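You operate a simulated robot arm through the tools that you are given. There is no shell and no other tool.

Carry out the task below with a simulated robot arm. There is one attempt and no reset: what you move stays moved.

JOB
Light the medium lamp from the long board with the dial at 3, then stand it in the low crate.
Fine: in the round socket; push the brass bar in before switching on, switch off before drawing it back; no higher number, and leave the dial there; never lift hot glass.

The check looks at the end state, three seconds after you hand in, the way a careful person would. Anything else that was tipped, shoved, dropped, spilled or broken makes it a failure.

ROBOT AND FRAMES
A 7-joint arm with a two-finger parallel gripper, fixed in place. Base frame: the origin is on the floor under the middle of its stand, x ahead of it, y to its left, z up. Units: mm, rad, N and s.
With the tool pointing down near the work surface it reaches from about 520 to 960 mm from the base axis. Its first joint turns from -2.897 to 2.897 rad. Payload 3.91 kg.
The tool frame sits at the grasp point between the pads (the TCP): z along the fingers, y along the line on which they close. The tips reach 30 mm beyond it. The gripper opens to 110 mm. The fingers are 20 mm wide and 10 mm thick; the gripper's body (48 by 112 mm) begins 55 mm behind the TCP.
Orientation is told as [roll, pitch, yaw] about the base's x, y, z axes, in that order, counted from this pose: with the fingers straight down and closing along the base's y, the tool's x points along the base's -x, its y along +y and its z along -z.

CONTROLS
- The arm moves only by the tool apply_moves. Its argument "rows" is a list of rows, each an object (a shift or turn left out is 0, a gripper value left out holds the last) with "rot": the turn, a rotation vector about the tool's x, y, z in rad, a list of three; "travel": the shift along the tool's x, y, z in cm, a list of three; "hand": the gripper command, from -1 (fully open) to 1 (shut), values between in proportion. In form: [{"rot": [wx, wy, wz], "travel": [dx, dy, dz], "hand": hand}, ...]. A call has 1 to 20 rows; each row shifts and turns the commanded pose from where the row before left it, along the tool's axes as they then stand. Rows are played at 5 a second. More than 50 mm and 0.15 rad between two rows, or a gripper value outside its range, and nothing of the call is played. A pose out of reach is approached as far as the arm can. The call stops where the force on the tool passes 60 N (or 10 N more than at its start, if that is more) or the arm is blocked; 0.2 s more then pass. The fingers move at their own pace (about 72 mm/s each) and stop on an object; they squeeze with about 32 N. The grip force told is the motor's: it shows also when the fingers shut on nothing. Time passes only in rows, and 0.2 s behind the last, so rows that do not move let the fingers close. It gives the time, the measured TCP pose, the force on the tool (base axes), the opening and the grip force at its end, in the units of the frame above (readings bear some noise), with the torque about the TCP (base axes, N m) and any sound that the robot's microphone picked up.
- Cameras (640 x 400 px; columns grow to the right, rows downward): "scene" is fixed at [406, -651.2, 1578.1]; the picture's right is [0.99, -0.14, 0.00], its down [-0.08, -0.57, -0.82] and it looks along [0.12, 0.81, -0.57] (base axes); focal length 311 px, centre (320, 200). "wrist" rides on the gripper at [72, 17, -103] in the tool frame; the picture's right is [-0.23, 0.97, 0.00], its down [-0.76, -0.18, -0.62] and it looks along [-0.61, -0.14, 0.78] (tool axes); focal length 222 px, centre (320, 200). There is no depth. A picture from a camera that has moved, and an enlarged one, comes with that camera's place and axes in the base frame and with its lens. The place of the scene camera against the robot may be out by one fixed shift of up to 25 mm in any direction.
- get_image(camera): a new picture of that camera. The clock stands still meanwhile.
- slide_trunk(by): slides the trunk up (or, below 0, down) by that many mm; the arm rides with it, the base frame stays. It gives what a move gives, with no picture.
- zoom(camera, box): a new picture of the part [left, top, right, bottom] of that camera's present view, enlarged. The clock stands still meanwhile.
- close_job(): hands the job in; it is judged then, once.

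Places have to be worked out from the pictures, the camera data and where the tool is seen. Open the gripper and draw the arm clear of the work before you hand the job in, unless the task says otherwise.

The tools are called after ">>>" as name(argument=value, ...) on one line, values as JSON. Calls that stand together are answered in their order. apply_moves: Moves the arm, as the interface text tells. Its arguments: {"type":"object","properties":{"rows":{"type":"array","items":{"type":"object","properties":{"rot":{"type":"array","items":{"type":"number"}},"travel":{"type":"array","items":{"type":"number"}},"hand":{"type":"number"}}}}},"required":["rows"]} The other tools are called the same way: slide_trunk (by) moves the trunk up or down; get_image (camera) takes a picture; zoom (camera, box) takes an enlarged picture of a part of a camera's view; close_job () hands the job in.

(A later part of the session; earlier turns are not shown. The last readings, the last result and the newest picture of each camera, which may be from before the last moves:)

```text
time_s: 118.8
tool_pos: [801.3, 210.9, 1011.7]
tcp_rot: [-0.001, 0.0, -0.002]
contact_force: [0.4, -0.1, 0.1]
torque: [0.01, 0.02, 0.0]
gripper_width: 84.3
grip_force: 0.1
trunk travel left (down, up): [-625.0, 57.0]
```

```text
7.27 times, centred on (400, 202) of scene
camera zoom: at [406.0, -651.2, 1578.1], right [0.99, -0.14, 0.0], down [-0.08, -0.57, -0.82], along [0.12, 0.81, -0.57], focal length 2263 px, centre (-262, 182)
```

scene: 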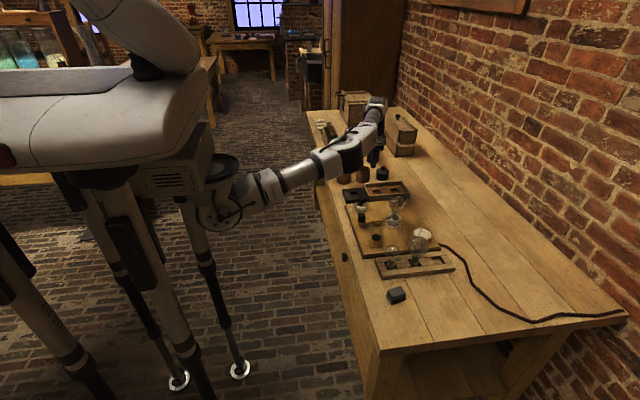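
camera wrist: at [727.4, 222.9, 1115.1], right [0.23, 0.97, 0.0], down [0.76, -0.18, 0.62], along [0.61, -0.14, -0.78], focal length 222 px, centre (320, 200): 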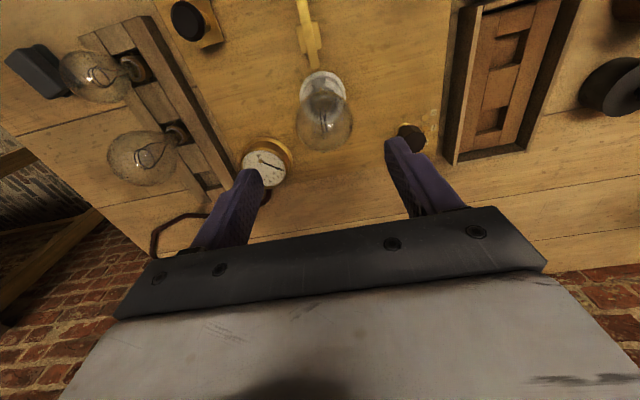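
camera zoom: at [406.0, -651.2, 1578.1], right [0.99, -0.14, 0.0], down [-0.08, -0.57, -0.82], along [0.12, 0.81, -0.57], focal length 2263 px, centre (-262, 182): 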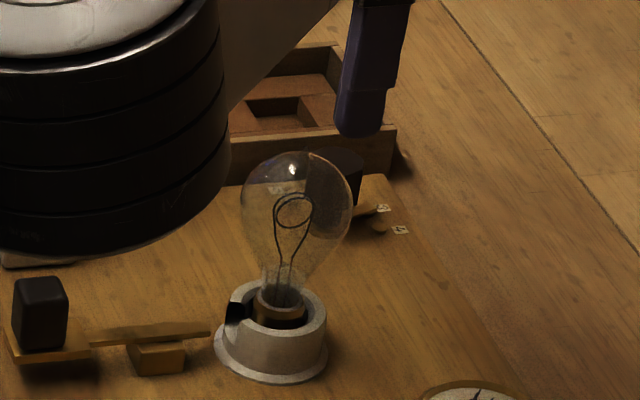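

No visible difference, so I can't judge the glass by eye; I wait another ~50 s for safety.

>>> apply_moves(rows=[{}, {}, {}, {}, {}, {}, {}, {}, {}, {}, {}, {}, {}, {}, {}, {}, {}, {}, {}, {}])

>>> apply_moves(rows=[{}, {}, {}, {}, {}, {}, {}, {}, {}, {}, {}, {}, {}, {}, {}, {}, {}, {}, {}, {}])

>>> apply_moves(rows=[{}, {}, {}, {}, {}, {}, {}, {}, {}, {}, {}, {}, {}, {}, {}, {}, {}, {}, {}, {}])

>>> apply_moves(rows=[{}, {}, {}, {}, {}, {}, {}, {}, {}, {}, {}, {}, {}, {}, {}, {}, {}, {}, {}, {}])

>>> apply_moves(rows=[{}, {}, {}, {}, {}, {}, {}, {}, {}, {}, {}, {}, {}, {}, {}, {}, {}, {}, {}, {}])

>>> apply_moves(rows=[{}, {}, {}, {}, {}, {}, {}, {}, {}, {}, {}, {}, {}, {}, {}, {}, {}, {}, {}, {}])

>>> apply_moves(rows=[{}, {}, {}, {}, {}, {}, {}, {}, {}, {}, {}, {}, {}, {}, {}, {}, {}, {}, {}, {}])

>>> apply_moves(rows=[{}, {}, {}, {}, {}, {}, {}, {}, {}, {}, {}, {}, {}, {}, {}, {}, {}, {}, {}, {}])

>>> apply_moves(rows=[{}, {}, {}, {}, {}, {}, {}, {}, {}, {}, {}, {}, {}, {}, {}, {}, {}, {}, {}, {}])

>>> apply_moves(rows=[{}, {}, {}, {}, {}, {}, {}, {}, {}, {}, {}, {}, {}, {}, {}, {}, {}, {}, {}, {}])

>>> apply_moves(rows=[{}, {}, {}, {}, {}, {}, {}, {}, {}, {}, {}, {}, {}, {}, {}, {}, {}, {}, {}, {}])

>>> apply_moves(rows=[{}, {}, {}, {}, {}, {}, {}, {}, {}, {}, {}, {}, {}, {}, {}, {}, {}, {}, {}, {}])

```text
time_s: 123.0
tool_pos: [802.2, 211.6, 1012.2]
tcp_rot: [0.001, 0.001, -0.002]
contact_force: [-0.3, 0.4, 0.0]
torque: [0.0, 0.02, 0.02]
gripper_width: 84.2
grip_force: 0.1
trunk travel left (down, up): [-625.0, 57.0]
```

```text
time_s: 127.2
tool_pos: [801.0, 211.3, 1011.5]
tcp_rot: [0.0, 0.0, -0.003]
contact_force: [-0.4, 0.2, 0.0]
torque: [0.01, -0.04, 0.0]
gripper_width: 84.1
grip_force: 0.1
trunk travel left (down, up): [-625.0, 57.0]
```

```text
time_s: 131.4
tool_pos: [800.1, 211.2, 1012.4]
tcp_rot: [0.0, -0.001, -0.002]
contact_force: [0.7, 0.4, -0.2]
torque: [-0.02, 0.0, -0.01]
gripper_width: 84.3
grip_force: 0.2
trunk travel left (down, up): [-625.0, 57.0]
```

```text
time_s: 135.6
tool_pos: [801.4, 210.7, 1012.9]
tcp_rot: [-0.001, 0.0, 0.0]
contact_force: [-0.5, 0.2, -0.5]
torque: [0.0, 0.01, -0.01]
gripper_width: 84.1
grip_force: 0.1
trunk travel left (down, up): [-625.0, 57.0]
```

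```text
time_s: 139.8
tool_pos: [801.1, 210.5, 1012.6]
tcp_rot: [0.0, 0.0, -0.001]
contact_force: [0.1, -0.1, 0.7]
torque: [0.03, 0.0, 0.02]
gripper_width: 84.0
grip_force: 0.1
trunk travel left (down, up): [-625.0, 57.0]
```

```text
time_s: 144.0
tool_pos: [801.0, 210.8, 1012.8]
tcp_rot: [0.001, 0.0, -0.001]
contact_force: [-0.4, 0.5, -0.4]
torque: [-0.01, 0.02, 0.0]
gripper_width: 84.3
grip_force: 0.2
trunk travel left (down, up): [-625.0, 57.0]
```

```text
time_s: 148.2
tool_pos: [801.1, 212.0, 1011.2]
tcp_rot: [0.0, -0.001, -0.001]
contact_force: [0.4, 0.6, 0.2]
torque: [-0.01, 0.01, 0.0]
gripper_width: 84.3
grip_force: 0.1
trunk travel left (down, up): [-625.0, 57.0]
```

```text
time_s: 152.4
tool_pos: [801.0, 210.5, 1011.7]
tcp_rot: [-0.001, 0.0, -0.004]
contact_force: [-0.1, -1.3, -0.2]
torque: [-0.04, 0.03, -0.01]
gripper_width: 84.5
grip_force: 0.0
trunk travel left (down, up): [-625.0, 57.0]
```

```text
time_s: 156.6
tool_pos: [801.0, 211.4, 1013.0]
tcp_rot: [0.001, -0.002, -0.001]
contact_force: [-0.5, -0.3, 0.4]
torque: [0.04, 0.02, 0.0]
gripper_width: 84.2
grip_force: 0.1
trunk travel left (down, up): [-625.0, 57.0]
```

```text
time_s: 160.8
tool_pos: [801.5, 212.2, 1012.6]
tcp_rot: [0.001, -0.001, -0.001]
contact_force: [0.8, 0.5, 0.3]
torque: [0.01, -0.03, 0.02]
gripper_width: 84.4
grip_force: 0.0
trunk travel left (down, up): [-625.0, 57.0]
```

```text
time_s: 165.0
tool_pos: [801.9, 210.8, 1012.9]
tcp_rot: [-0.002, -0.001, -0.002]
contact_force: [-0.2, 0.0, -0.6]
torque: [-0.02, 0.03, 0.02]
gripper_width: 84.2
grip_force: 0.0
trunk travel left (down, up): [-625.0, 57.0]
```

```text
time_s: 169.2
tool_pos: [801.3, 210.5, 1011.9]
tcp_rot: [0.0, 0.0, -0.001]
contact_force: [-0.4, -0.9, 0.2]
torque: [0.02, -0.01, -0.04]
gripper_width: 83.8
grip_force: 0.0
trunk travel left (down, up): [-625.0, 57.0]
```

It's now 108 s since switch-off. I descend over the bulb to z≈914 and check before closing.

>>> apply_moves(rows=[{"travel": [0, 0, 3]}, {"travel": [0, 0, 3]}, {"travel": [0, 0, 2]}, {"travel": [0, 0, 1.8]}, {"travel": [0, 0, 0]}])

>>> get_image(camera="wrist")

>>> zoom(camera="scene", box=[370, 170, 430, 230])

```text
time_s: 170.4
tool_pos: [801.1, 212.0, 912.8]
tcp_rot: [0.0, 0.0, 0.0]
contact_force: [-0.5, -0.3, -0.9]
torque: [-0.05, -0.02, 0.01]
gripper_width: 84.0
grip_force: 0.1
trunk travel left (down, up): [-625.0, 57.0]
```

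```text
taken
camera wrist: at [728.0, 228.1, 1016.3], right [0.23, 0.97, 0.0], down [0.76, -0.18, 0.62], along [0.61, -0.14, -0.78], focal length 222 px, centre (320, 200)
```

wrist: 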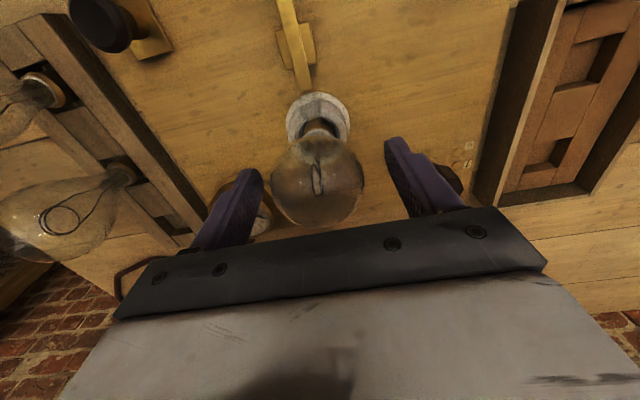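

```text
6.67 times, centred on (400, 200) of scene
camera zoom: at [406.0, -651.2, 1578.1], right [0.99, -0.14, 0.0], down [-0.08, -0.57, -0.82], along [0.12, 0.81, -0.57], focal length 2075 px, centre (-213, 200)
```

zoom: 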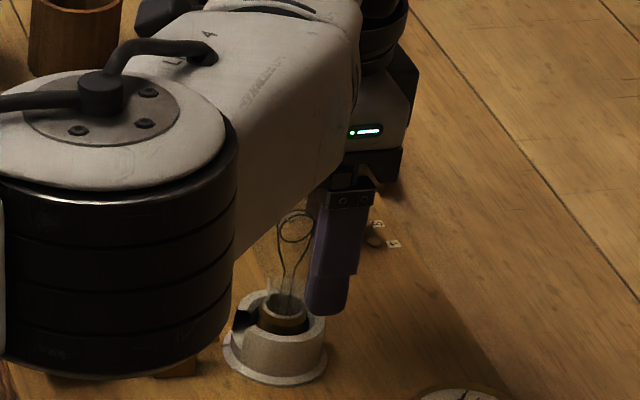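

>>> apply_moves(rows=[{"travel": [0, -0.13, 0]}, {"hand": 0.0}, {"hand": 1}, {"hand": 1}, {"hand": 1}, {"hand": 1}])

>>> get_image(camera="wrist")

```text
time_s: 171.8
tool_pos: [802.3, 211.7, 913.9]
tcp_rot: [0.001, 0.0, -0.001]
contact_force: [-0.2, 0.2, 0.0]
torque: [-0.01, -0.01, -0.02]
gripper_width: 52.5
grip_force: 29.8
trunk travel left (down, up): [-625.0, 57.0]
```

```text
taken
camera wrist: at [728.1, 226.7, 1016.5], right [0.23, 0.97, 0.0], down [0.76, -0.18, 0.62], along [0.61, -0.14, -0.78], focal length 222 px, centre (320, 200)
```

wrist: 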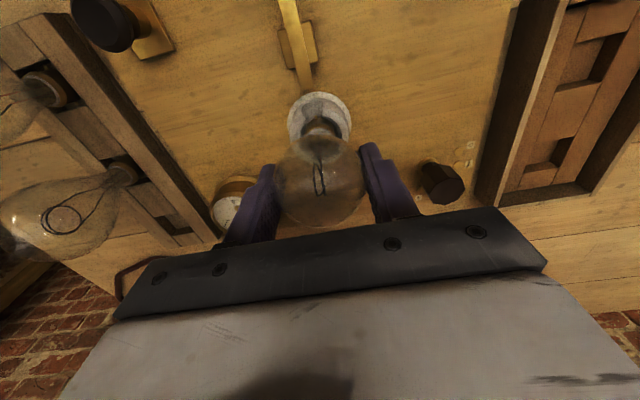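

The bulb is held again at 52 mm. I lift it slowly straight out of the socket.

>>> apply_moves(rows=[{"travel": [0, 0, -0.4]}, {"travel": [0, 0, -0.4]}, {"travel": [0, 0, -0.6]}, {"travel": [0, 0, -0.8]}, {"travel": [0, 0, 0]}])

>>> apply_moves(rows=[{"travel": [0, 0, -1.2]}, {"travel": [0, 0, -1.2]}, {"travel": [0, 0, -1.2]}, {"travel": [0, 0, -1.2]}, {"travel": [0, 0, 0]}])

>>> get_image(camera="wrist")

>>> zoom(camera="scene", box=[350, 150, 450, 240])

```text
time_s: 173.0
tool_pos: [801.2, 210.6, 936.3]
tcp_rot: [0.001, 0.0, -0.003]
contact_force: [0.8, -0.6, -0.8]
torque: [0.05, 0.0, -0.02]
gripper_width: 51.9
grip_force: 29.7
trunk travel left (down, up): [-625.0, 57.0]
```

```text
time_s: 174.2
tool_pos: [801.7, 210.1, 984.2]
tcp_rot: [0.0, 0.001, -0.002]
contact_force: [0.5, -0.1, -1.2]
torque: [0.01, 0.02, -0.01]
gripper_width: 51.9
grip_force: 30.5
trunk travel left (down, up): [-625.0, 57.0]
```

```text
taken
camera wrist: at [728.1, 226.7, 1086.9], right [0.23, 0.97, 0.0], down [0.76, -0.18, 0.62], along [0.61, -0.14, -0.78], focal length 222 px, centre (320, 200)
```

wrist: 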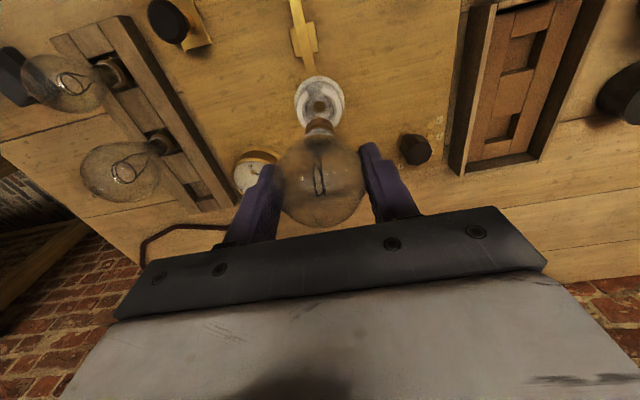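

```text
4.44 times, centred on (400, 195) of scene
camera zoom: at [406.0, -651.2, 1578.1], right [0.99, -0.14, 0.0], down [-0.08, -0.57, -0.82], along [0.12, 0.81, -0.57], focal length 1383 px, centre (-36, 222)
```

zoom: 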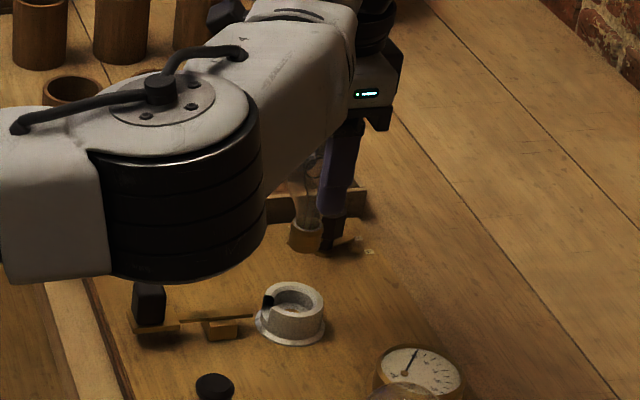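

The lamp came out cleanly. I carry it at this height over the low crate's near pocket.

>>> apply_moves(rows=[{"travel": [0.03, 3.53, 0]}, {"travel": [0.03, 3.53, 0]}, {"travel": [0.03, 3.53, 0]}, {"travel": [0.03, 3.53, 0]}, {"travel": [0.03, 3.53, 0]}, {"travel": [0.03, 3.53, 0]}, {"travel": [0, 0, 0]}])

>>> get_image(camera="wrist")

>>> zoom(camera="wrist", box=[240, 50, 400, 190])

>>> get_image(camera="scene")

```text
time_s: 175.8
tool_pos: [799.2, 422.5, 984.1]
tcp_rot: [-0.001, 0.001, -0.001]
contact_force: [-0.4, 0.0, -0.5]
torque: [-0.04, -0.03, 0.02]
gripper_width: 52.0
grip_force: 30.0
trunk travel left (down, up): [-625.0, 57.0]
```

```text
taken
camera wrist: at [726.4, 438.2, 1086.9], right [0.23, 0.97, 0.0], down [0.76, -0.18, 0.62], along [0.61, -0.14, -0.78], focal length 222 px, centre (320, 200)
```

wrist: 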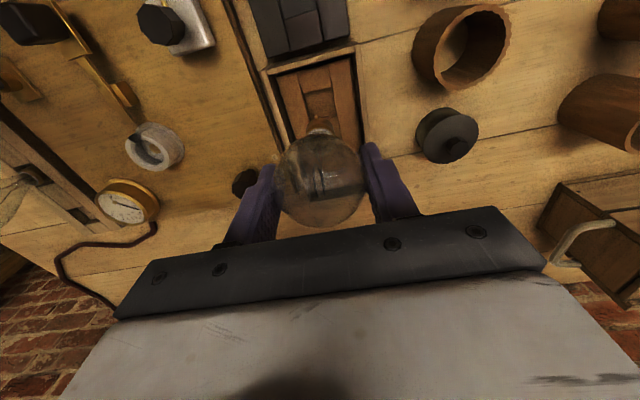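

```text
2.86 times, centred on (320, 120) of wrist
camera zoom: at [726.4, 438.2, 1086.9], right [0.23, 0.97, 0.0], down [0.76, -0.18, 0.62], along [0.61, -0.14, -0.78], focal length 635 px, centre (320, 429)
```

zoom: 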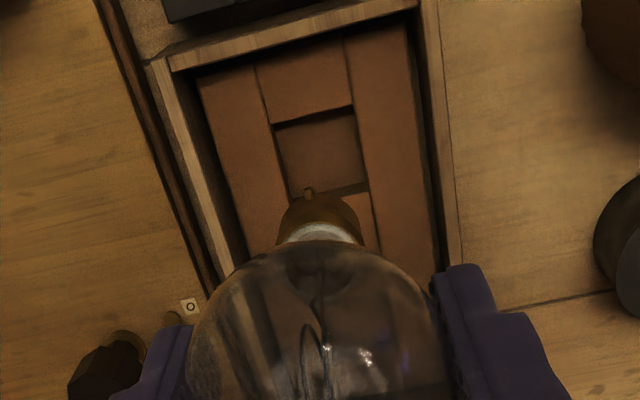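

```text
taken
```

scene: 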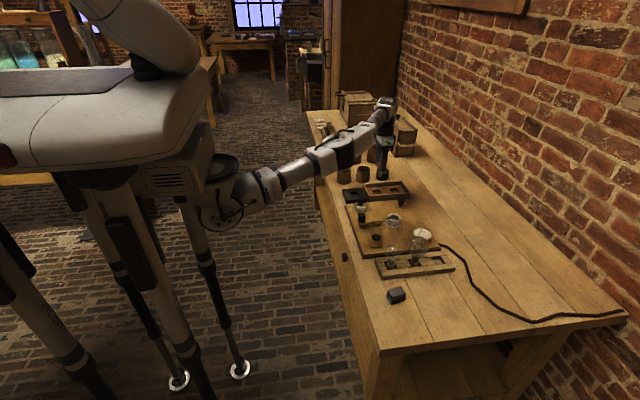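

The pocket (32 mm square, centre ≈(799.8, 422.5)) is right under the lamp axis. The cap's pins span ~31 mm along x, so I turn the lamp 45° to put them on the pocket's diagonal.

>>> apply_moves(rows=[{"rot": [0, 0, 0.131]}, {"rot": [0, 0, 0.131]}, {"rot": [0, 0, 0.131]}, {"rot": [0, 0, 0.131]}, {"rot": [0, 0, 0.131]}, {"rot": [0, 0, 0.131]}, {"travel": [0, 0, 2]}, {"travel": [0, 0, 2]}, {"travel": [0, 0, 0]}])

>>> get_image(camera="wrist")

>>> zoom(camera="wrist", box=[240, 50, 400, 190])

>>> zoom(camera="scene", box=[340, 140, 430, 210])

```text
time_s: 177.8
tool_pos: [799.6, 422.5, 942.4]
tcp_rot: [0.0, -0.001, -0.788]
contact_force: [-0.2, 0.8, -0.4]
torque: [-0.01, 0.03, 0.02]
gripper_width: 0.1
grip_force: 31.9
trunk travel left (down, up): [-625.0, 57.0]
```

```text
taken
camera wrist: at [759.5, 484.3, 1046.6], right [0.85, 0.53, 0.0], down [0.41, -0.67, 0.62], along [0.33, -0.53, -0.78], focal length 222 px, centre (320, 200)
```

wrist: 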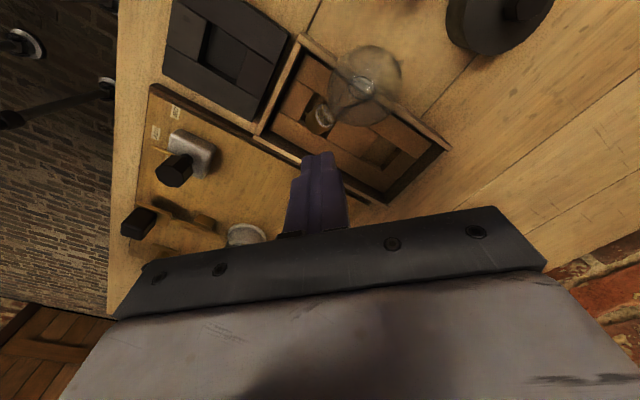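

```text
2.86 times, centred on (320, 120) of wrist
camera zoom: at [759.5, 484.3, 1046.6], right [0.85, 0.53, 0.0], down [0.41, -0.67, 0.62], along [0.33, -0.53, -0.78], focal length 635 px, centre (320, 429)
```

zoom: 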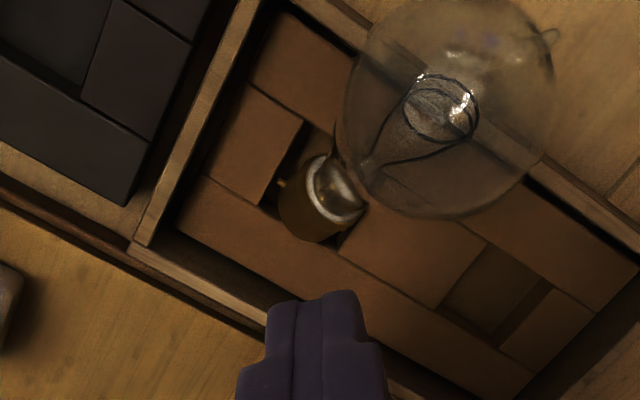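

```text
5.71 times, centred on (385, 175) of scene
camera zoom: at [406.0, -651.2, 1578.1], right [0.99, -0.14, 0.0], down [-0.08, -0.57, -0.82], along [0.12, 0.81, -0.57], focal length 1778 px, centre (-51, 343)
```

zoom: 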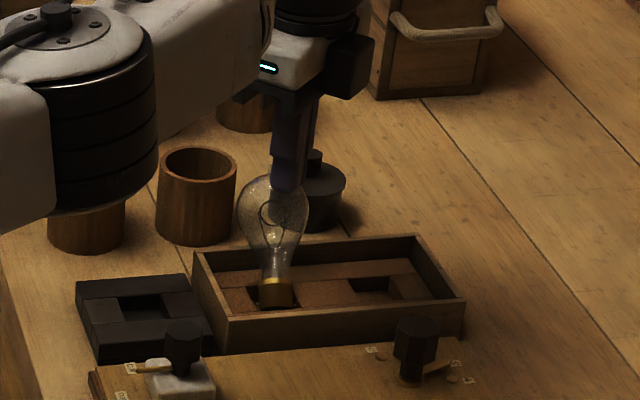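

The gripper has shut to 0 mm: the lamp slipped out during the turn and now leans in the crate, cap at the pocket. I rise straight up carefully, without touching it, to look.

>>> apply_moves(rows=[{"travel": [0, 0, -1.5]}, {"travel": [0, 0, -2]}, {"travel": [0, 0, -2]}, {"travel": [0, 0, 0]}])

>>> get_image(camera="wrist")

>>> zoom(camera="wrist", box=[240, 20, 440, 190])

>>> zoom(camera="scene", box=[360, 160, 420, 205])

```text
time_s: 178.8
tool_pos: [799.0, 422.2, 999.9]
tcp_rot: [-0.001, 0.001, -0.788]
contact_force: [-0.1, -0.4, -0.3]
torque: [0.02, 0.01, 0.0]
gripper_width: 0.0
grip_force: 31.9
trunk travel left (down, up): [-625.0, 57.0]
```

```text
taken
camera wrist: at [759.1, 484.7, 1101.8], right [0.85, 0.53, 0.0], down [0.41, -0.66, 0.62], along [0.33, -0.53, -0.78], focal length 222 px, centre (320, 200)
```

wrist: 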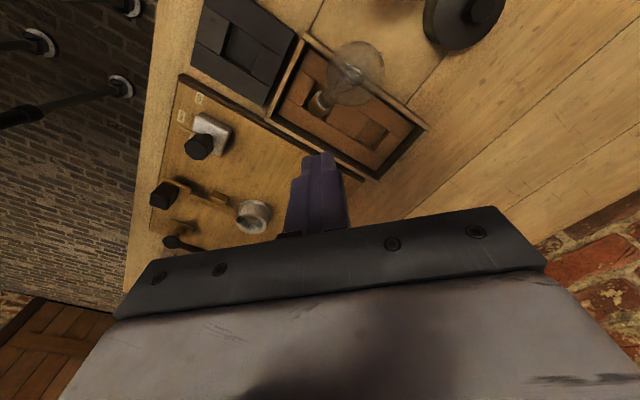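

```text
2.35 times, centred on (340, 105) of wrist
camera zoom: at [759.1, 484.7, 1101.8], right [0.85, 0.53, 0.0], down [0.41, -0.66, 0.62], along [0.33, -0.53, -0.78], focal length 523 px, centre (273, 424)
```

zoom: 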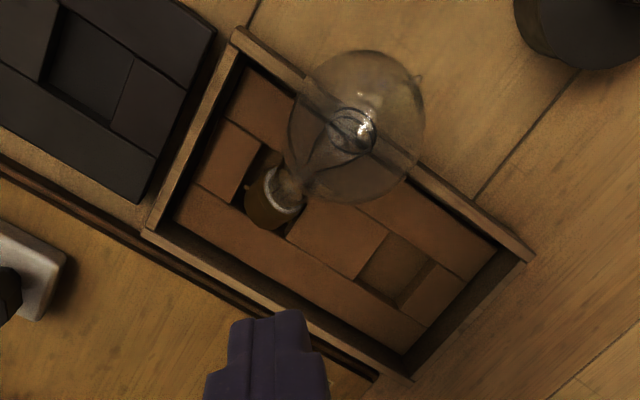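

```text
8.89 times, centred on (390, 182) of scene
camera zoom: at [406.0, -651.2, 1578.1], right [0.99, -0.14, 0.0], down [-0.08, -0.57, -0.82], along [0.12, 0.81, -0.57], focal length 2766 px, centre (-302, 356)
```

zoom: 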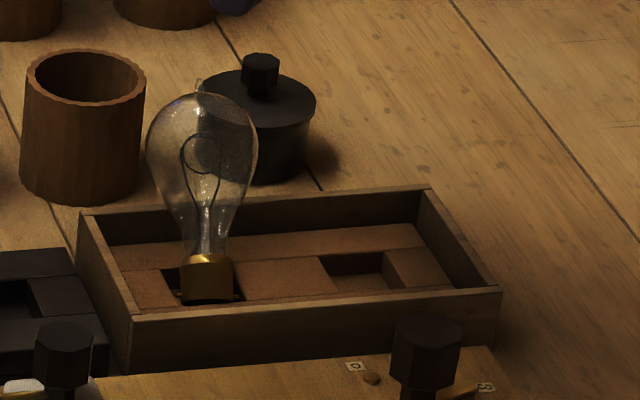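

The lamp leans about 40° toward +y against the crate's far rim, cap still at the pocket, glass intact, no sound heard. My earlier grip had been ~10 mm above the bulb's widest part (it is ~56 mm wide); this time I'll grip at the equator with fingers closing along x. I turn to yaw −90° and open.

>>> apply_moves(rows=[{"rot": [0, 0, 0.131]}, {"rot": [0, 0, 0.131]}, {"rot": [0, 0, 0.131]}, {"rot": [0, 0, 0.131]}, {"rot": [0, 0, 0.131]}, {"rot": [0, 0, 0.128]}, {"hand": -0.6}, {"hand": -0.6}, {"hand": -0.6}])

>>> get_image(camera="wrist")

>>> zoom(camera="wrist", box=[220, 0, 420, 170])

>>> zoom(camera="scene", box=[360, 130, 440, 205])

```text
time_s: 180.8
tool_pos: [799.9, 421.2, 998.8]
tcp_rot: [0.0, 0.001, -1.57]
contact_force: [0.0, 0.4, -0.1]
torque: [-0.02, -0.03, 0.01]
gripper_width: 88.3
grip_force: 0.0
trunk travel left (down, up): [-625.0, 57.0]
```

```text
taken
camera wrist: at [815.5, 494.0, 1102.1], right [0.97, -0.23, 0.0], down [-0.18, -0.76, 0.62], along [-0.14, -0.61, -0.78], focal length 222 px, centre (320, 200)
```

wrist: 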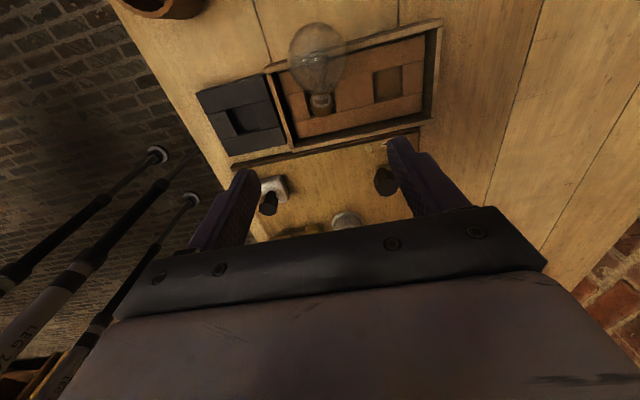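

```text
2.35 times, centred on (320, 85) of wrist
camera zoom: at [815.5, 494.0, 1102.1], right [0.97, -0.23, 0.0], down [-0.18, -0.76, 0.62], along [-0.14, -0.61, -0.78], focal length 523 px, centre (320, 471)
```

zoom: 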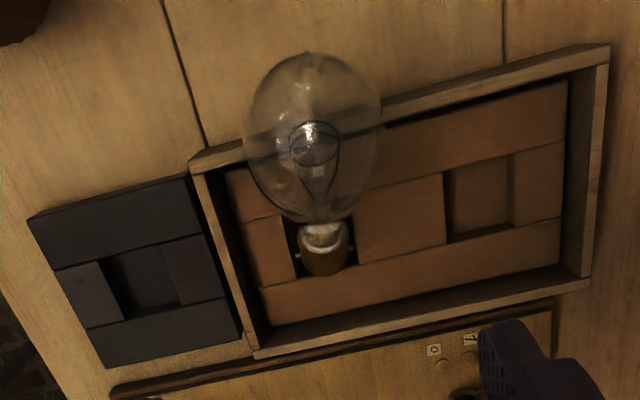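

```text
5.33 times, centred on (400, 168) of scene
camera zoom: at [406.0, -651.2, 1578.1], right [0.99, -0.14, 0.0], down [-0.08, -0.57, -0.82], along [0.12, 0.81, -0.57], focal length 1660 px, centre (-107, 373)
```

zoom: 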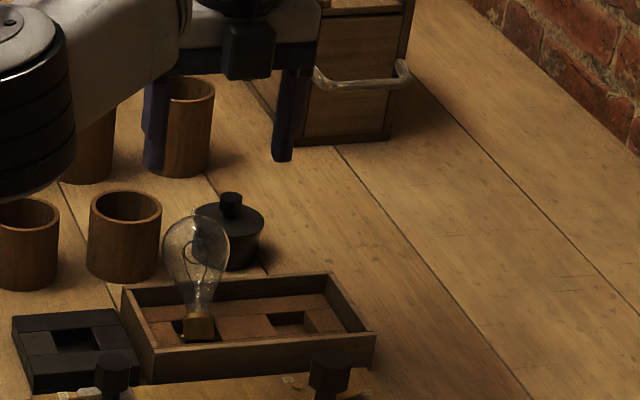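

By triangulation the lamp tilts ~46° toward +y: bulb centre ≈(807.6, 470, 865), rim below at z≈833. With the fingers closing along x I move above the bulb at z≈960 and verify centring.

>>> apply_moves(rows=[{"travel": [0, 0, 2.0]}, {"travel": [0, 0, 1.9]}, {"travel": [1.63, 0.26, 0]}, {"travel": [1.63, 0.26, 0]}, {"travel": [1.62, 0.25, 0]}, {"travel": [0, 0, 0]}])

>>> get_image(camera="wrist")

>>> zoom(camera="wrist", box=[220, 50, 420, 210])

>>> zoom(camera="scene", box=[350, 120, 440, 205])

```text
time_s: 182.2
tool_pos: [793.1, 460.3, 960.3]
tcp_rot: [0.0, 0.001, -1.57]
contact_force: [-0.2, -0.1, -0.4]
torque: [0.01, 0.01, -0.03]
gripper_width: 88.2
grip_force: 0.0
out of reach, approached as far as the arm can: row 4, 5
trunk travel left (down, up): [-625.0, 57.0]
```

```text
taken
camera wrist: at [809.4, 532.5, 1061.9], right [0.97, -0.23, 0.0], down [-0.18, -0.76, 0.62], along [-0.14, -0.61, -0.78], focal length 222 px, centre (320, 200)
```

wrist: 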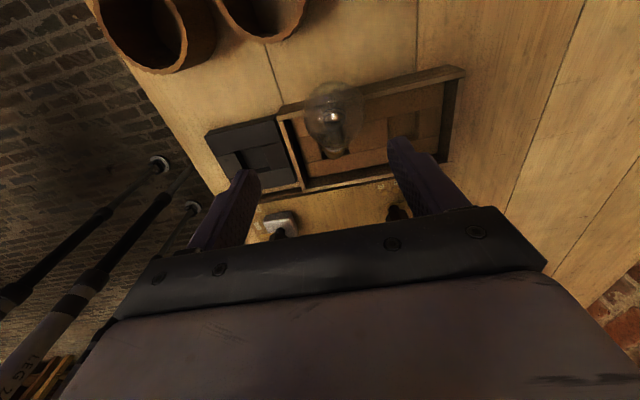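

```text
2.50 times, centred on (320, 130) of wrist
camera zoom: at [809.4, 532.5, 1061.9], right [0.97, -0.23, 0.0], down [-0.18, -0.76, 0.62], along [-0.14, -0.61, -0.78], focal length 555 px, centre (320, 375)
```

zoom: 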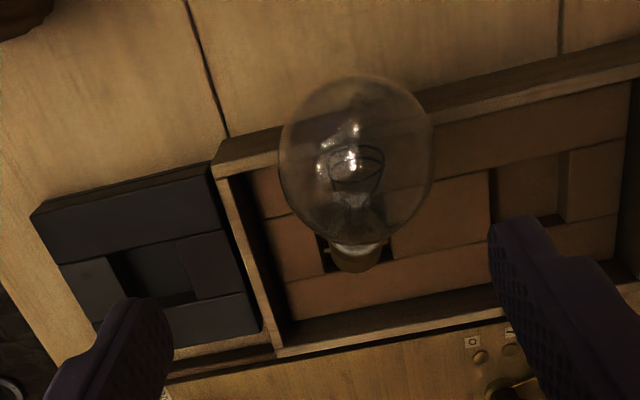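

```text
4.71 times, centred on (395, 162) of scene
camera zoom: at [406.0, -651.2, 1578.1], right [0.99, -0.14, 0.0], down [-0.08, -0.57, -0.82], along [0.12, 0.81, -0.57], focal length 1464 px, centre (-33, 376)
```

zoom: 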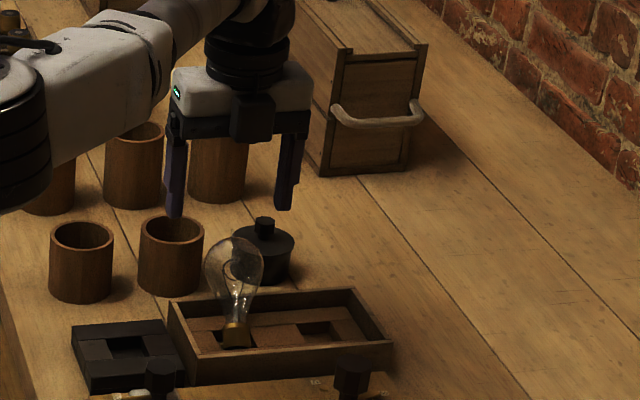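

The arm's reach ends at ~917 mm radius at this height. I go back to a safe spot, then lower the trunk so that the same point can be reached at working height.

>>> apply_moves(rows=[{"travel": [-1.2, -0.4, -1.2]}, {"travel": [-1.2, -0.4, -1.2]}, {"travel": [-1.2, -0.4, -1.0]}, {"travel": [0, 0, 0]}])

>>> slide_trunk(by=-40)

>>> get_image(camera="scene")

>>> get_image(camera="wrist")

```text
time_s: 183.2
tool_pos: [781.8, 423.6, 993.6]
tcp_rot: [0.0, -0.001, -1.571]
contact_force: [-0.3, -0.1, -0.3]
torque: [0.0, -0.01, -0.01]
gripper_width: 88.2
grip_force: 0.1
trunk travel left (down, up): [-625.0, 57.0]
```

```text
time_s: 184.0
tool_pos: [782.3, 425.2, 953.7]
tcp_rot: [-0.001, 0.0, -1.57]
contact_force: [0.1, 0.6, 0.3]
torque: [-0.02, -0.01, 0.0]
gripper_width: 88.3
grip_force: 0.1
trunk travel left (down, up): [-585.0, 97.0]
```

```text
taken
```

scene: 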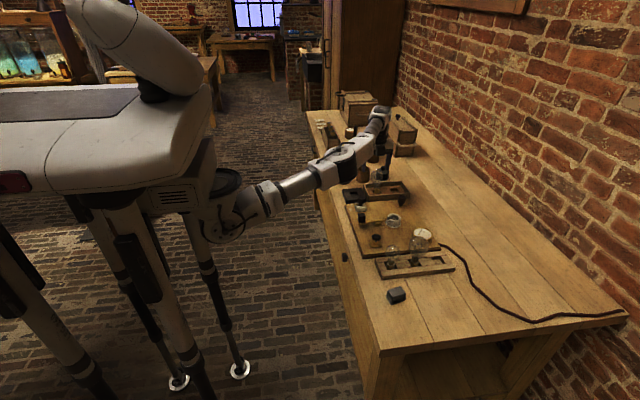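

```text
taken
camera wrist: at [797.8, 496.7, 1056.1], right [0.97, -0.23, 0.0], down [-0.18, -0.76, 0.62], along [-0.14, -0.61, -0.78], focal length 222 px, centre (320, 200)
```

wrist: 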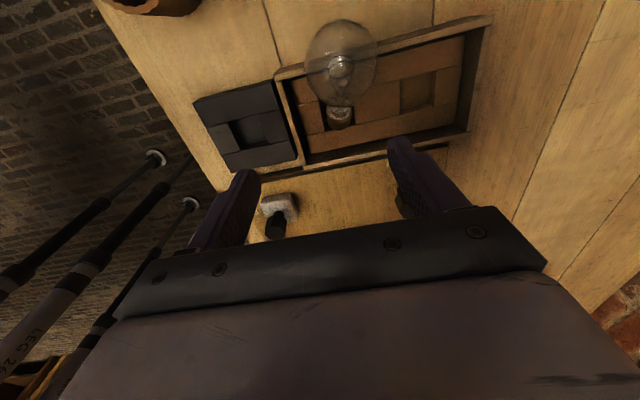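

Trunk move behaves well. I lower it another 60 mm (tips stay well above the crate there).

>>> slide_trunk(by=-60)

>>> apply_moves(rows=[{"travel": [0, 0, -2.0]}, {"travel": [0, 0, -2.0]}, {"travel": [0, 0, -2.0]}, {"travel": [1.5, 0.8, 0]}, {"travel": [1.5, 0.8, 0]}, {"travel": [1.5, 0.9, 0]}, {"travel": [0, 0, 0]}])

>>> get_image(camera="wrist")

>>> zoom(camera="wrist", box=[220, 50, 420, 210])

>>> get_image(camera="scene")

```text
time_s: 185.0
tool_pos: [781.9, 424.2, 894.0]
tcp_rot: [0.0, -0.001, -1.57]
contact_force: [0.5, -0.1, 0.3]
torque: [0.01, 0.02, -0.02]
gripper_width: 88.1
grip_force: 0.0
trunk travel left (down, up): [-525.0, 157.0]
```

```text
time_s: 186.6
tool_pos: [786.1, 452.1, 950.1]
tcp_rot: [0.0, 0.001, -1.571]
contact_force: [-0.3, 0.0, 0.6]
torque: [0.01, 0.0, 0.04]
gripper_width: 88.0
grip_force: 0.0
out of reach, approached as far as the arm can: row 5, 6
trunk travel left (down, up): [-525.0, 157.0]
```

```text
taken
camera wrist: at [801.6, 523.5, 1052.6], right [0.97, -0.23, 0.0], down [-0.18, -0.76, 0.62], along [-0.14, -0.61, -0.78], focal length 222 px, centre (320, 200)
```

wrist: 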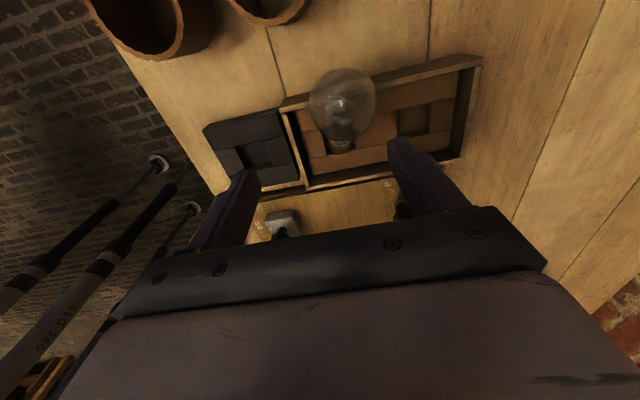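

```text
2.50 times, centred on (320, 130) of wrist
camera zoom: at [801.6, 523.5, 1052.6], right [0.97, -0.23, 0.0], down [-0.18, -0.76, 0.62], along [-0.14, -0.61, -0.78], focal length 555 px, centre (320, 375)
```

zoom: 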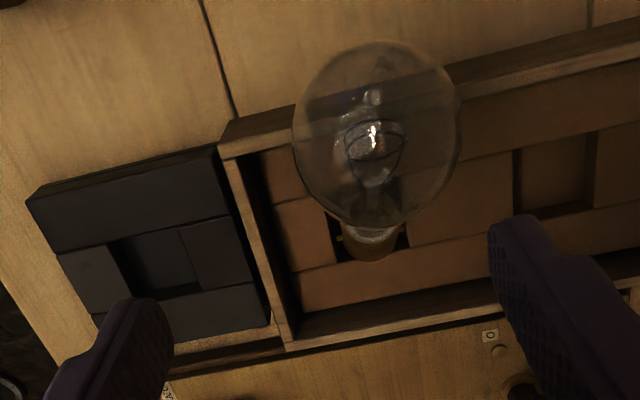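

```text
taken
```

scene: 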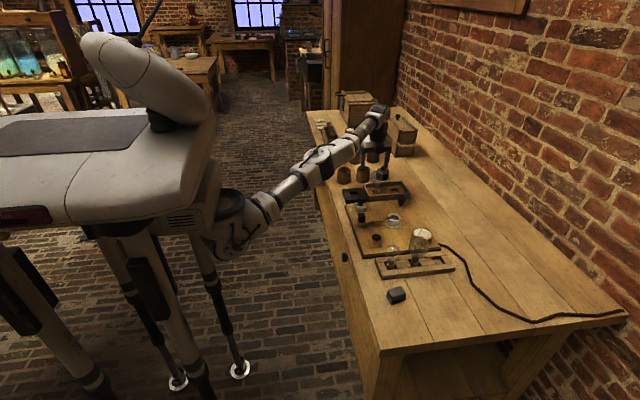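

Lowering the trunk shortened the reach, so I do the opposite: raise the trunk fully, then bring the hand down.

>>> slide_trunk(by=157)

>>> apply_moves(rows=[{"travel": [-1.0, 0, 3.0]}, {"travel": [-1.0, 0, 3.0]}, {"travel": [0, 0, 3.0]}, {"travel": [0, 0, 3.0]}, {"travel": [0, 0, 2.5]}, {"travel": [1.6, 0.7, 0]}, {"travel": [1.6, 0.7, 0]}, {"travel": [0.6, 0.75, 0]}, {"travel": [0, 0, 0]}])

>>> get_image(camera="wrist")

>>> zoom(camera="wrist", box=[220, 50, 420, 210])

>>> get_image(camera="scene")

```text
time_s: 188.4
tool_pos: [785.2, 453.1, 1108.0]
tcp_rot: [0.001, -0.001, -1.569]
contact_force: [0.0, 0.0, 0.2]
torque: [0.05, 0.0, -0.02]
gripper_width: 87.9
grip_force: 0.0
trunk travel left (down, up): [-682.0, 0.0]
```

```text
time_s: 190.4
tool_pos: [796.6, 460.7, 962.3]
tcp_rot: [0.0, -0.002, -1.571]
contact_force: [0.3, 0.1, 0.4]
torque: [-0.04, 0.01, 0.01]
gripper_width: 88.2
grip_force: 0.0
out of reach, approached as far as the arm can: row 7, 8
trunk travel left (down, up): [-682.0, 0.0]
```

```text
taken
camera wrist: at [813.0, 533.1, 1064.5], right [0.97, -0.23, 0.0], down [-0.18, -0.76, 0.62], along [-0.14, -0.61, -0.78], focal length 222 px, centre (320, 200)
```

wrist: 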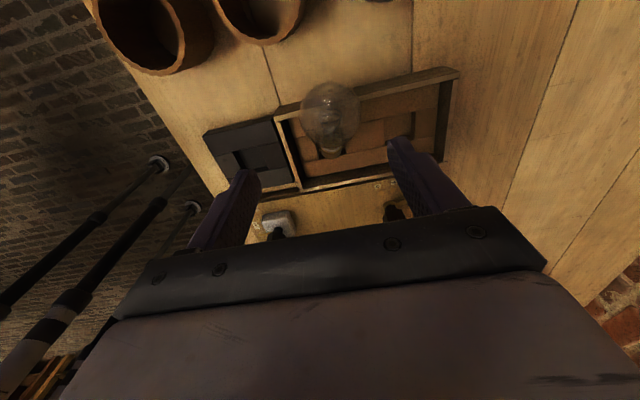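

```text
2.50 times, centred on (320, 130) of wrist
camera zoom: at [813.0, 533.1, 1064.5], right [0.97, -0.23, 0.0], down [-0.18, -0.76, 0.62], along [-0.14, -0.61, -0.78], focal length 555 px, centre (320, 375)
```

zoom: 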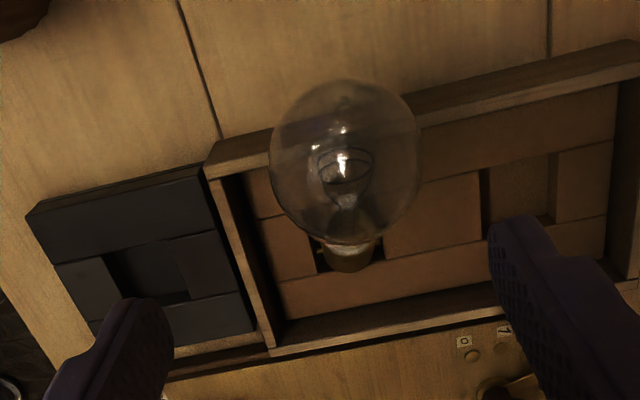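

```text
taken
```

scene: 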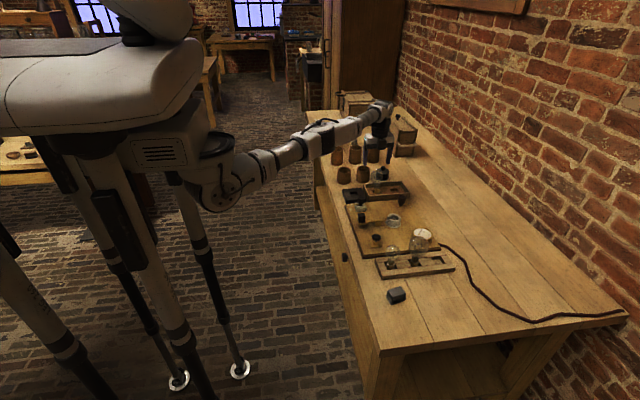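

Vertical-tool reach tops out at ~920 mm whatever the trunk height, so I tilt the hand 30° (fingers pointing outward, +y) about the closing axis; that brings the bulb at (807.7, 468.5, 864) within reach and keeps the tips off the rim.

>>> apply_moves(rows=[{"rot": [0, 0.131, 0], "hand": -0.4}, {"rot": [0, 0.131, 0]}, {"rot": [0, 0.131, 0]}, {"rot": [0, 0.131, 0]}, {"rot": [0, 0, 0]}])

>>> get_image(camera="wrist")

>>> get_image(camera="scene")

```text
time_s: 191.6
tool_pos: [797.2, 460.8, 961.6]
tcp_rot: [-0.001, 0.526, -1.57]
contact_force: [-0.7, 0.3, 0.1]
torque: [0.04, 0.01, -0.02]
gripper_width: 77.0
grip_force: 0.0
trunk travel left (down, up): [-682.0, 0.0]
```

```text
taken
camera wrist: at [812.7, 471.2, 1086.9], right [0.97, -0.2, -0.11], down [-0.18, -0.97, 0.16], along [-0.14, -0.13, -0.98], focal length 222 px, centre (320, 200)
```

wrist: 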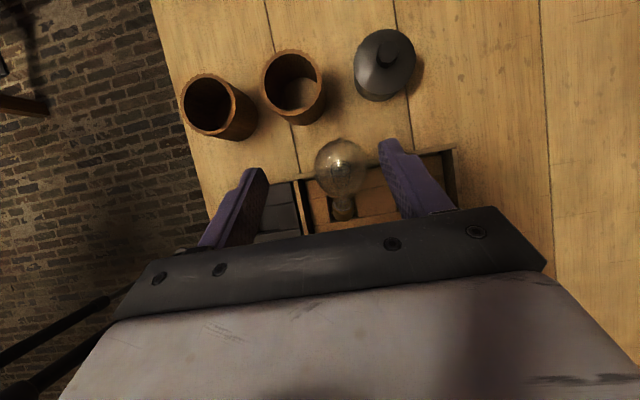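

```text
taken
```

scene: 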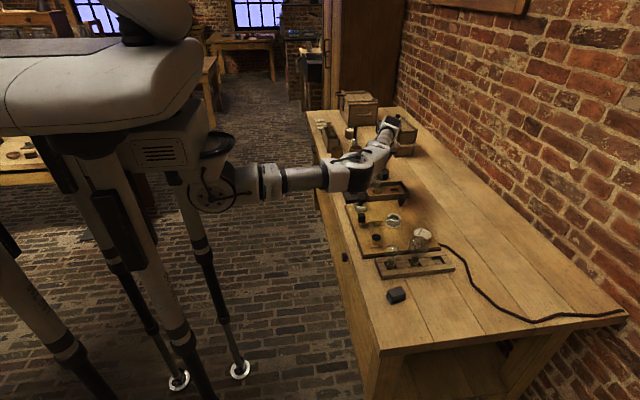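

The tilted camera now looks straight down: bulb centre (808, 469.5) confirmed. I move over it to z≈925.

>>> apply_moves(rows=[{"travel": [-0.36, 0.36, 1.2]}, {"travel": [-0.36, 0.36, 1.2]}, {"travel": [-0.36, 0.36, 1.2]}, {"travel": [0, 0, 0]}])

>>> get_image(camera="wrist")

>>> zoom(camera="wrist", box=[240, 100, 420, 240])

>>> zoom(camera="scene", box=[350, 110, 440, 205])

```text
time_s: 192.6
tool_pos: [807.7, 468.4, 924.9]
tcp_rot: [0.001, 0.525, -1.571]
contact_force: [-0.3, -0.8, -0.4]
torque: [-0.05, 0.04, 0.0]
gripper_width: 77.0
grip_force: 0.1
trunk travel left (down, up): [-682.0, 0.0]
```

```text
taken
camera wrist: at [824.0, 480.1, 1050.3], right [0.97, -0.2, -0.11], down [-0.18, -0.97, 0.16], along [-0.14, -0.13, -0.98], focal length 222 px, centre (320, 200)
```

wrist: 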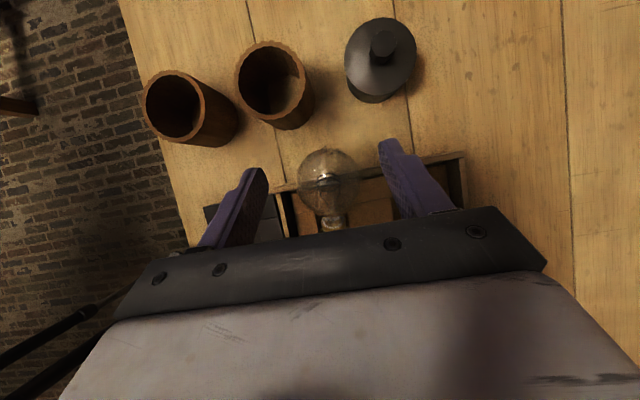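

```text
2.86 times, centred on (330, 170) of wrist
camera zoom: at [824.0, 480.1, 1050.3], right [0.97, -0.2, -0.11], down [-0.18, -0.97, 0.16], along [-0.14, -0.13, -0.98], focal length 635 px, centre (291, 286)
```

zoom: 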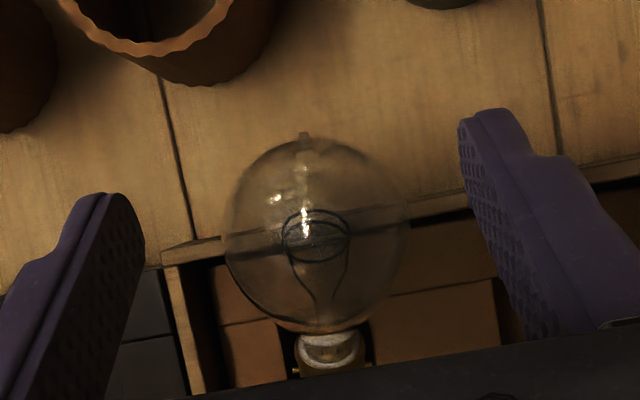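

```text
4.21 times, centred on (395, 158) of scene
camera zoom: at [406.0, -651.2, 1578.1], right [0.99, -0.14, 0.0], down [-0.08, -0.57, -0.82], along [0.12, 0.81, -0.57], focal length 1310 px, centre (4, 379)
```

zoom: 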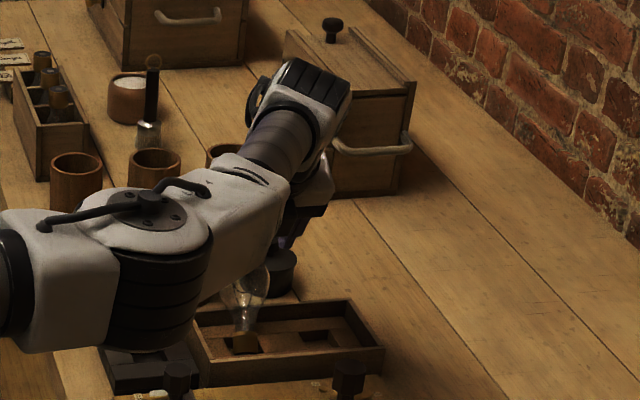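

Bulb centre is straight below the TCP (61 mm). I go down vertically in the tilted attitude, 45 mm first, then check.

>>> apply_moves(rows=[{"travel": [-0.75, 0, 1.3]}, {"travel": [-0.75, 0, 1.3]}, {"travel": [-0.75, 0, 1.3]}, {"travel": [0, 0, 0]}])

>>> get_image(camera="wrist")

>>> zoom(camera="wrist", box=[240, 100, 420, 240])

>>> zoom(camera="scene", box=[350, 140, 430, 205])

```text
time_s: 193.6
tool_pos: [807.3, 468.9, 880.4]
tcp_rot: [-0.002, 0.525, -1.571]
contact_force: [-0.3, -0.5, 0.8]
torque: [-0.02, -0.04, 0.01]
gripper_width: 76.8
grip_force: 0.1
trunk travel left (down, up): [-682.0, 0.0]
```

```text
taken
camera wrist: at [823.4, 479.6, 1005.5], right [0.97, -0.2, -0.11], down [-0.18, -0.97, 0.16], along [-0.14, -0.13, -0.98], focal length 222 px, centre (320, 200)
```

wrist: 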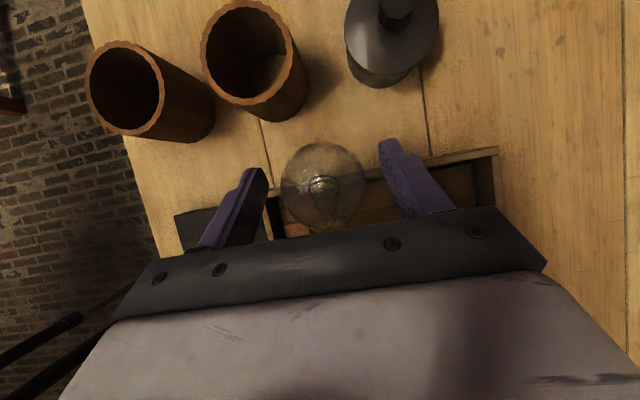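

```text
2.86 times, centred on (330, 170) of wrist
camera zoom: at [823.4, 479.6, 1005.5], right [0.97, -0.2, -0.11], down [-0.18, -0.97, 0.16], along [-0.14, -0.13, -0.98], focal length 635 px, centre (291, 286)
```

zoom: 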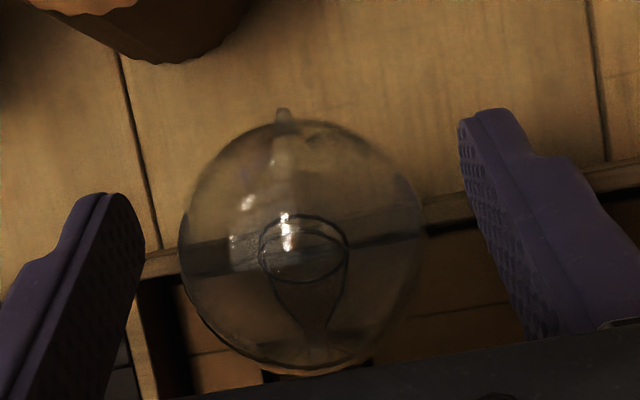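

```text
6.15 times, centred on (390, 172) of scene
camera zoom: at [406.0, -651.2, 1578.1], right [0.99, -0.14, 0.0], down [-0.08, -0.57, -0.82], along [0.12, 0.81, -0.57], focal length 1915 px, centre (-111, 369)
```

zoom: 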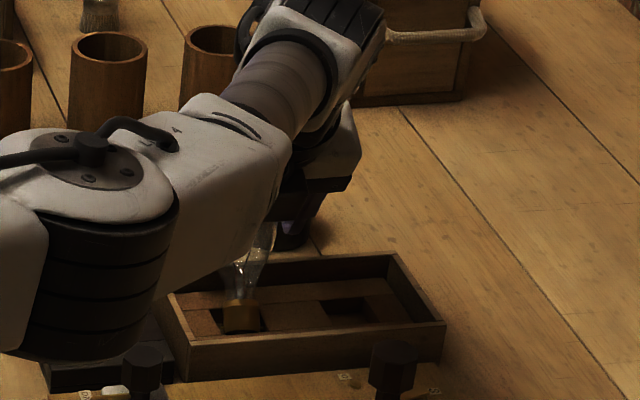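

Bulb centre measured at (807, 469, 865) with TCP straight above at 880. I lower the last 13 mm and close on the bulb's equator.

>>> apply_moves(rows=[{"travel": [-0.33, 0, 0.56]}, {"travel": [-0.33, 0, 0.56]}, {"travel": [0, 0, 0]}])

>>> get_image(camera="wrist")

```text
time_s: 194.4
tool_pos: [807.2, 468.8, 867.9]
tcp_rot: [0.0, 0.523, -1.569]
contact_force: [0.5, 0.1, -0.4]
torque: [-0.04, 0.0, -0.01]
gripper_width: 76.8
grip_force: 0.0
trunk travel left (down, up): [-682.0, 0.0]
```

```text
taken
camera wrist: at [823.6, 479.9, 992.2], right [0.97, -0.2, -0.11], down [-0.18, -0.97, 0.16], along [-0.14, -0.13, -0.98], focal length 222 px, centre (320, 200)
```

wrist: 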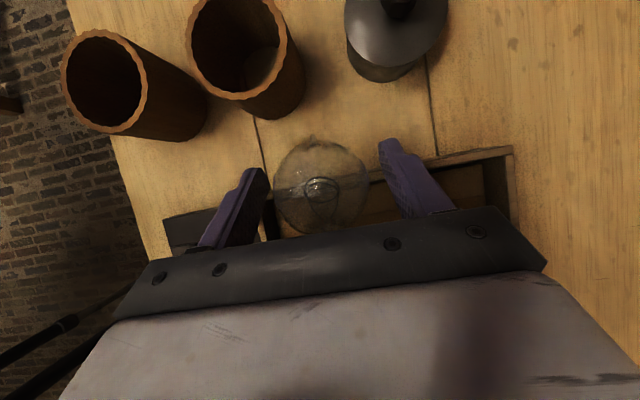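

The bulb is centred exactly at the TCP. Closing.

>>> apply_moves(rows=[{"hand": -0.1}, {"hand": 0.1}, {"hand": 1}, {"hand": 1}, {"hand": 1}])

>>> get_image(camera="wrist")

>>> zoom(camera="scene", box=[350, 140, 430, 205])

```text
time_s: 195.6
tool_pos: [807.6, 469.2, 867.3]
tcp_rot: [-0.001, 0.523, -1.57]
contact_force: [0.2, 0.7, -0.3]
torque: [0.0, -0.04, 0.01]
gripper_width: 52.8
grip_force: 30.1
trunk travel left (down, up): [-682.0, 0.0]
```

```text
taken
camera wrist: at [823.7, 479.9, 992.3], right [0.97, -0.2, -0.11], down [-0.18, -0.97, 0.16], along [-0.14, -0.13, -0.98], focal length 222 px, centre (320, 200)
```

wrist: 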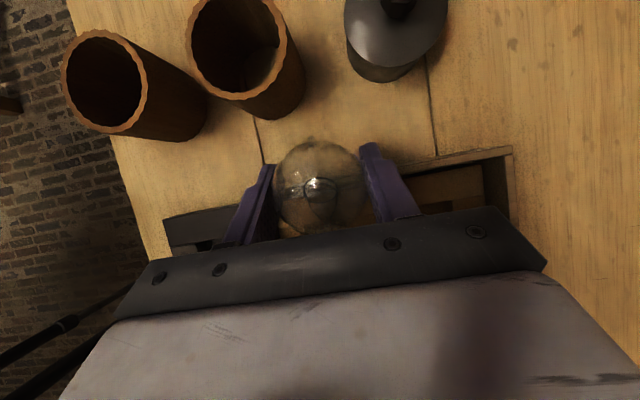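

```text
6.15 times, centred on (390, 172) of scene
camera zoom: at [406.0, -651.2, 1578.1], right [0.99, -0.14, 0.0], down [-0.08, -0.57, -0.82], along [0.12, 0.81, -0.57], focal length 1915 px, centre (-111, 369)
```

zoom: 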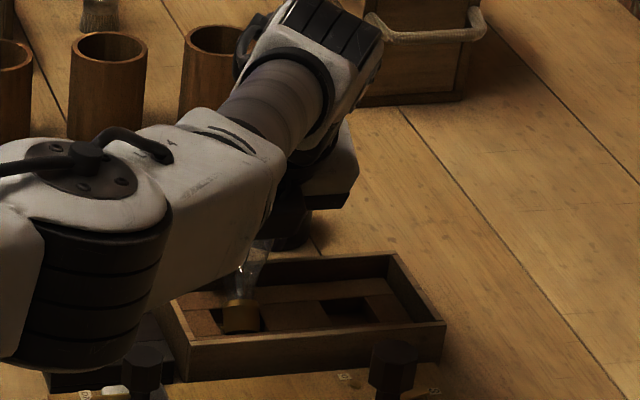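

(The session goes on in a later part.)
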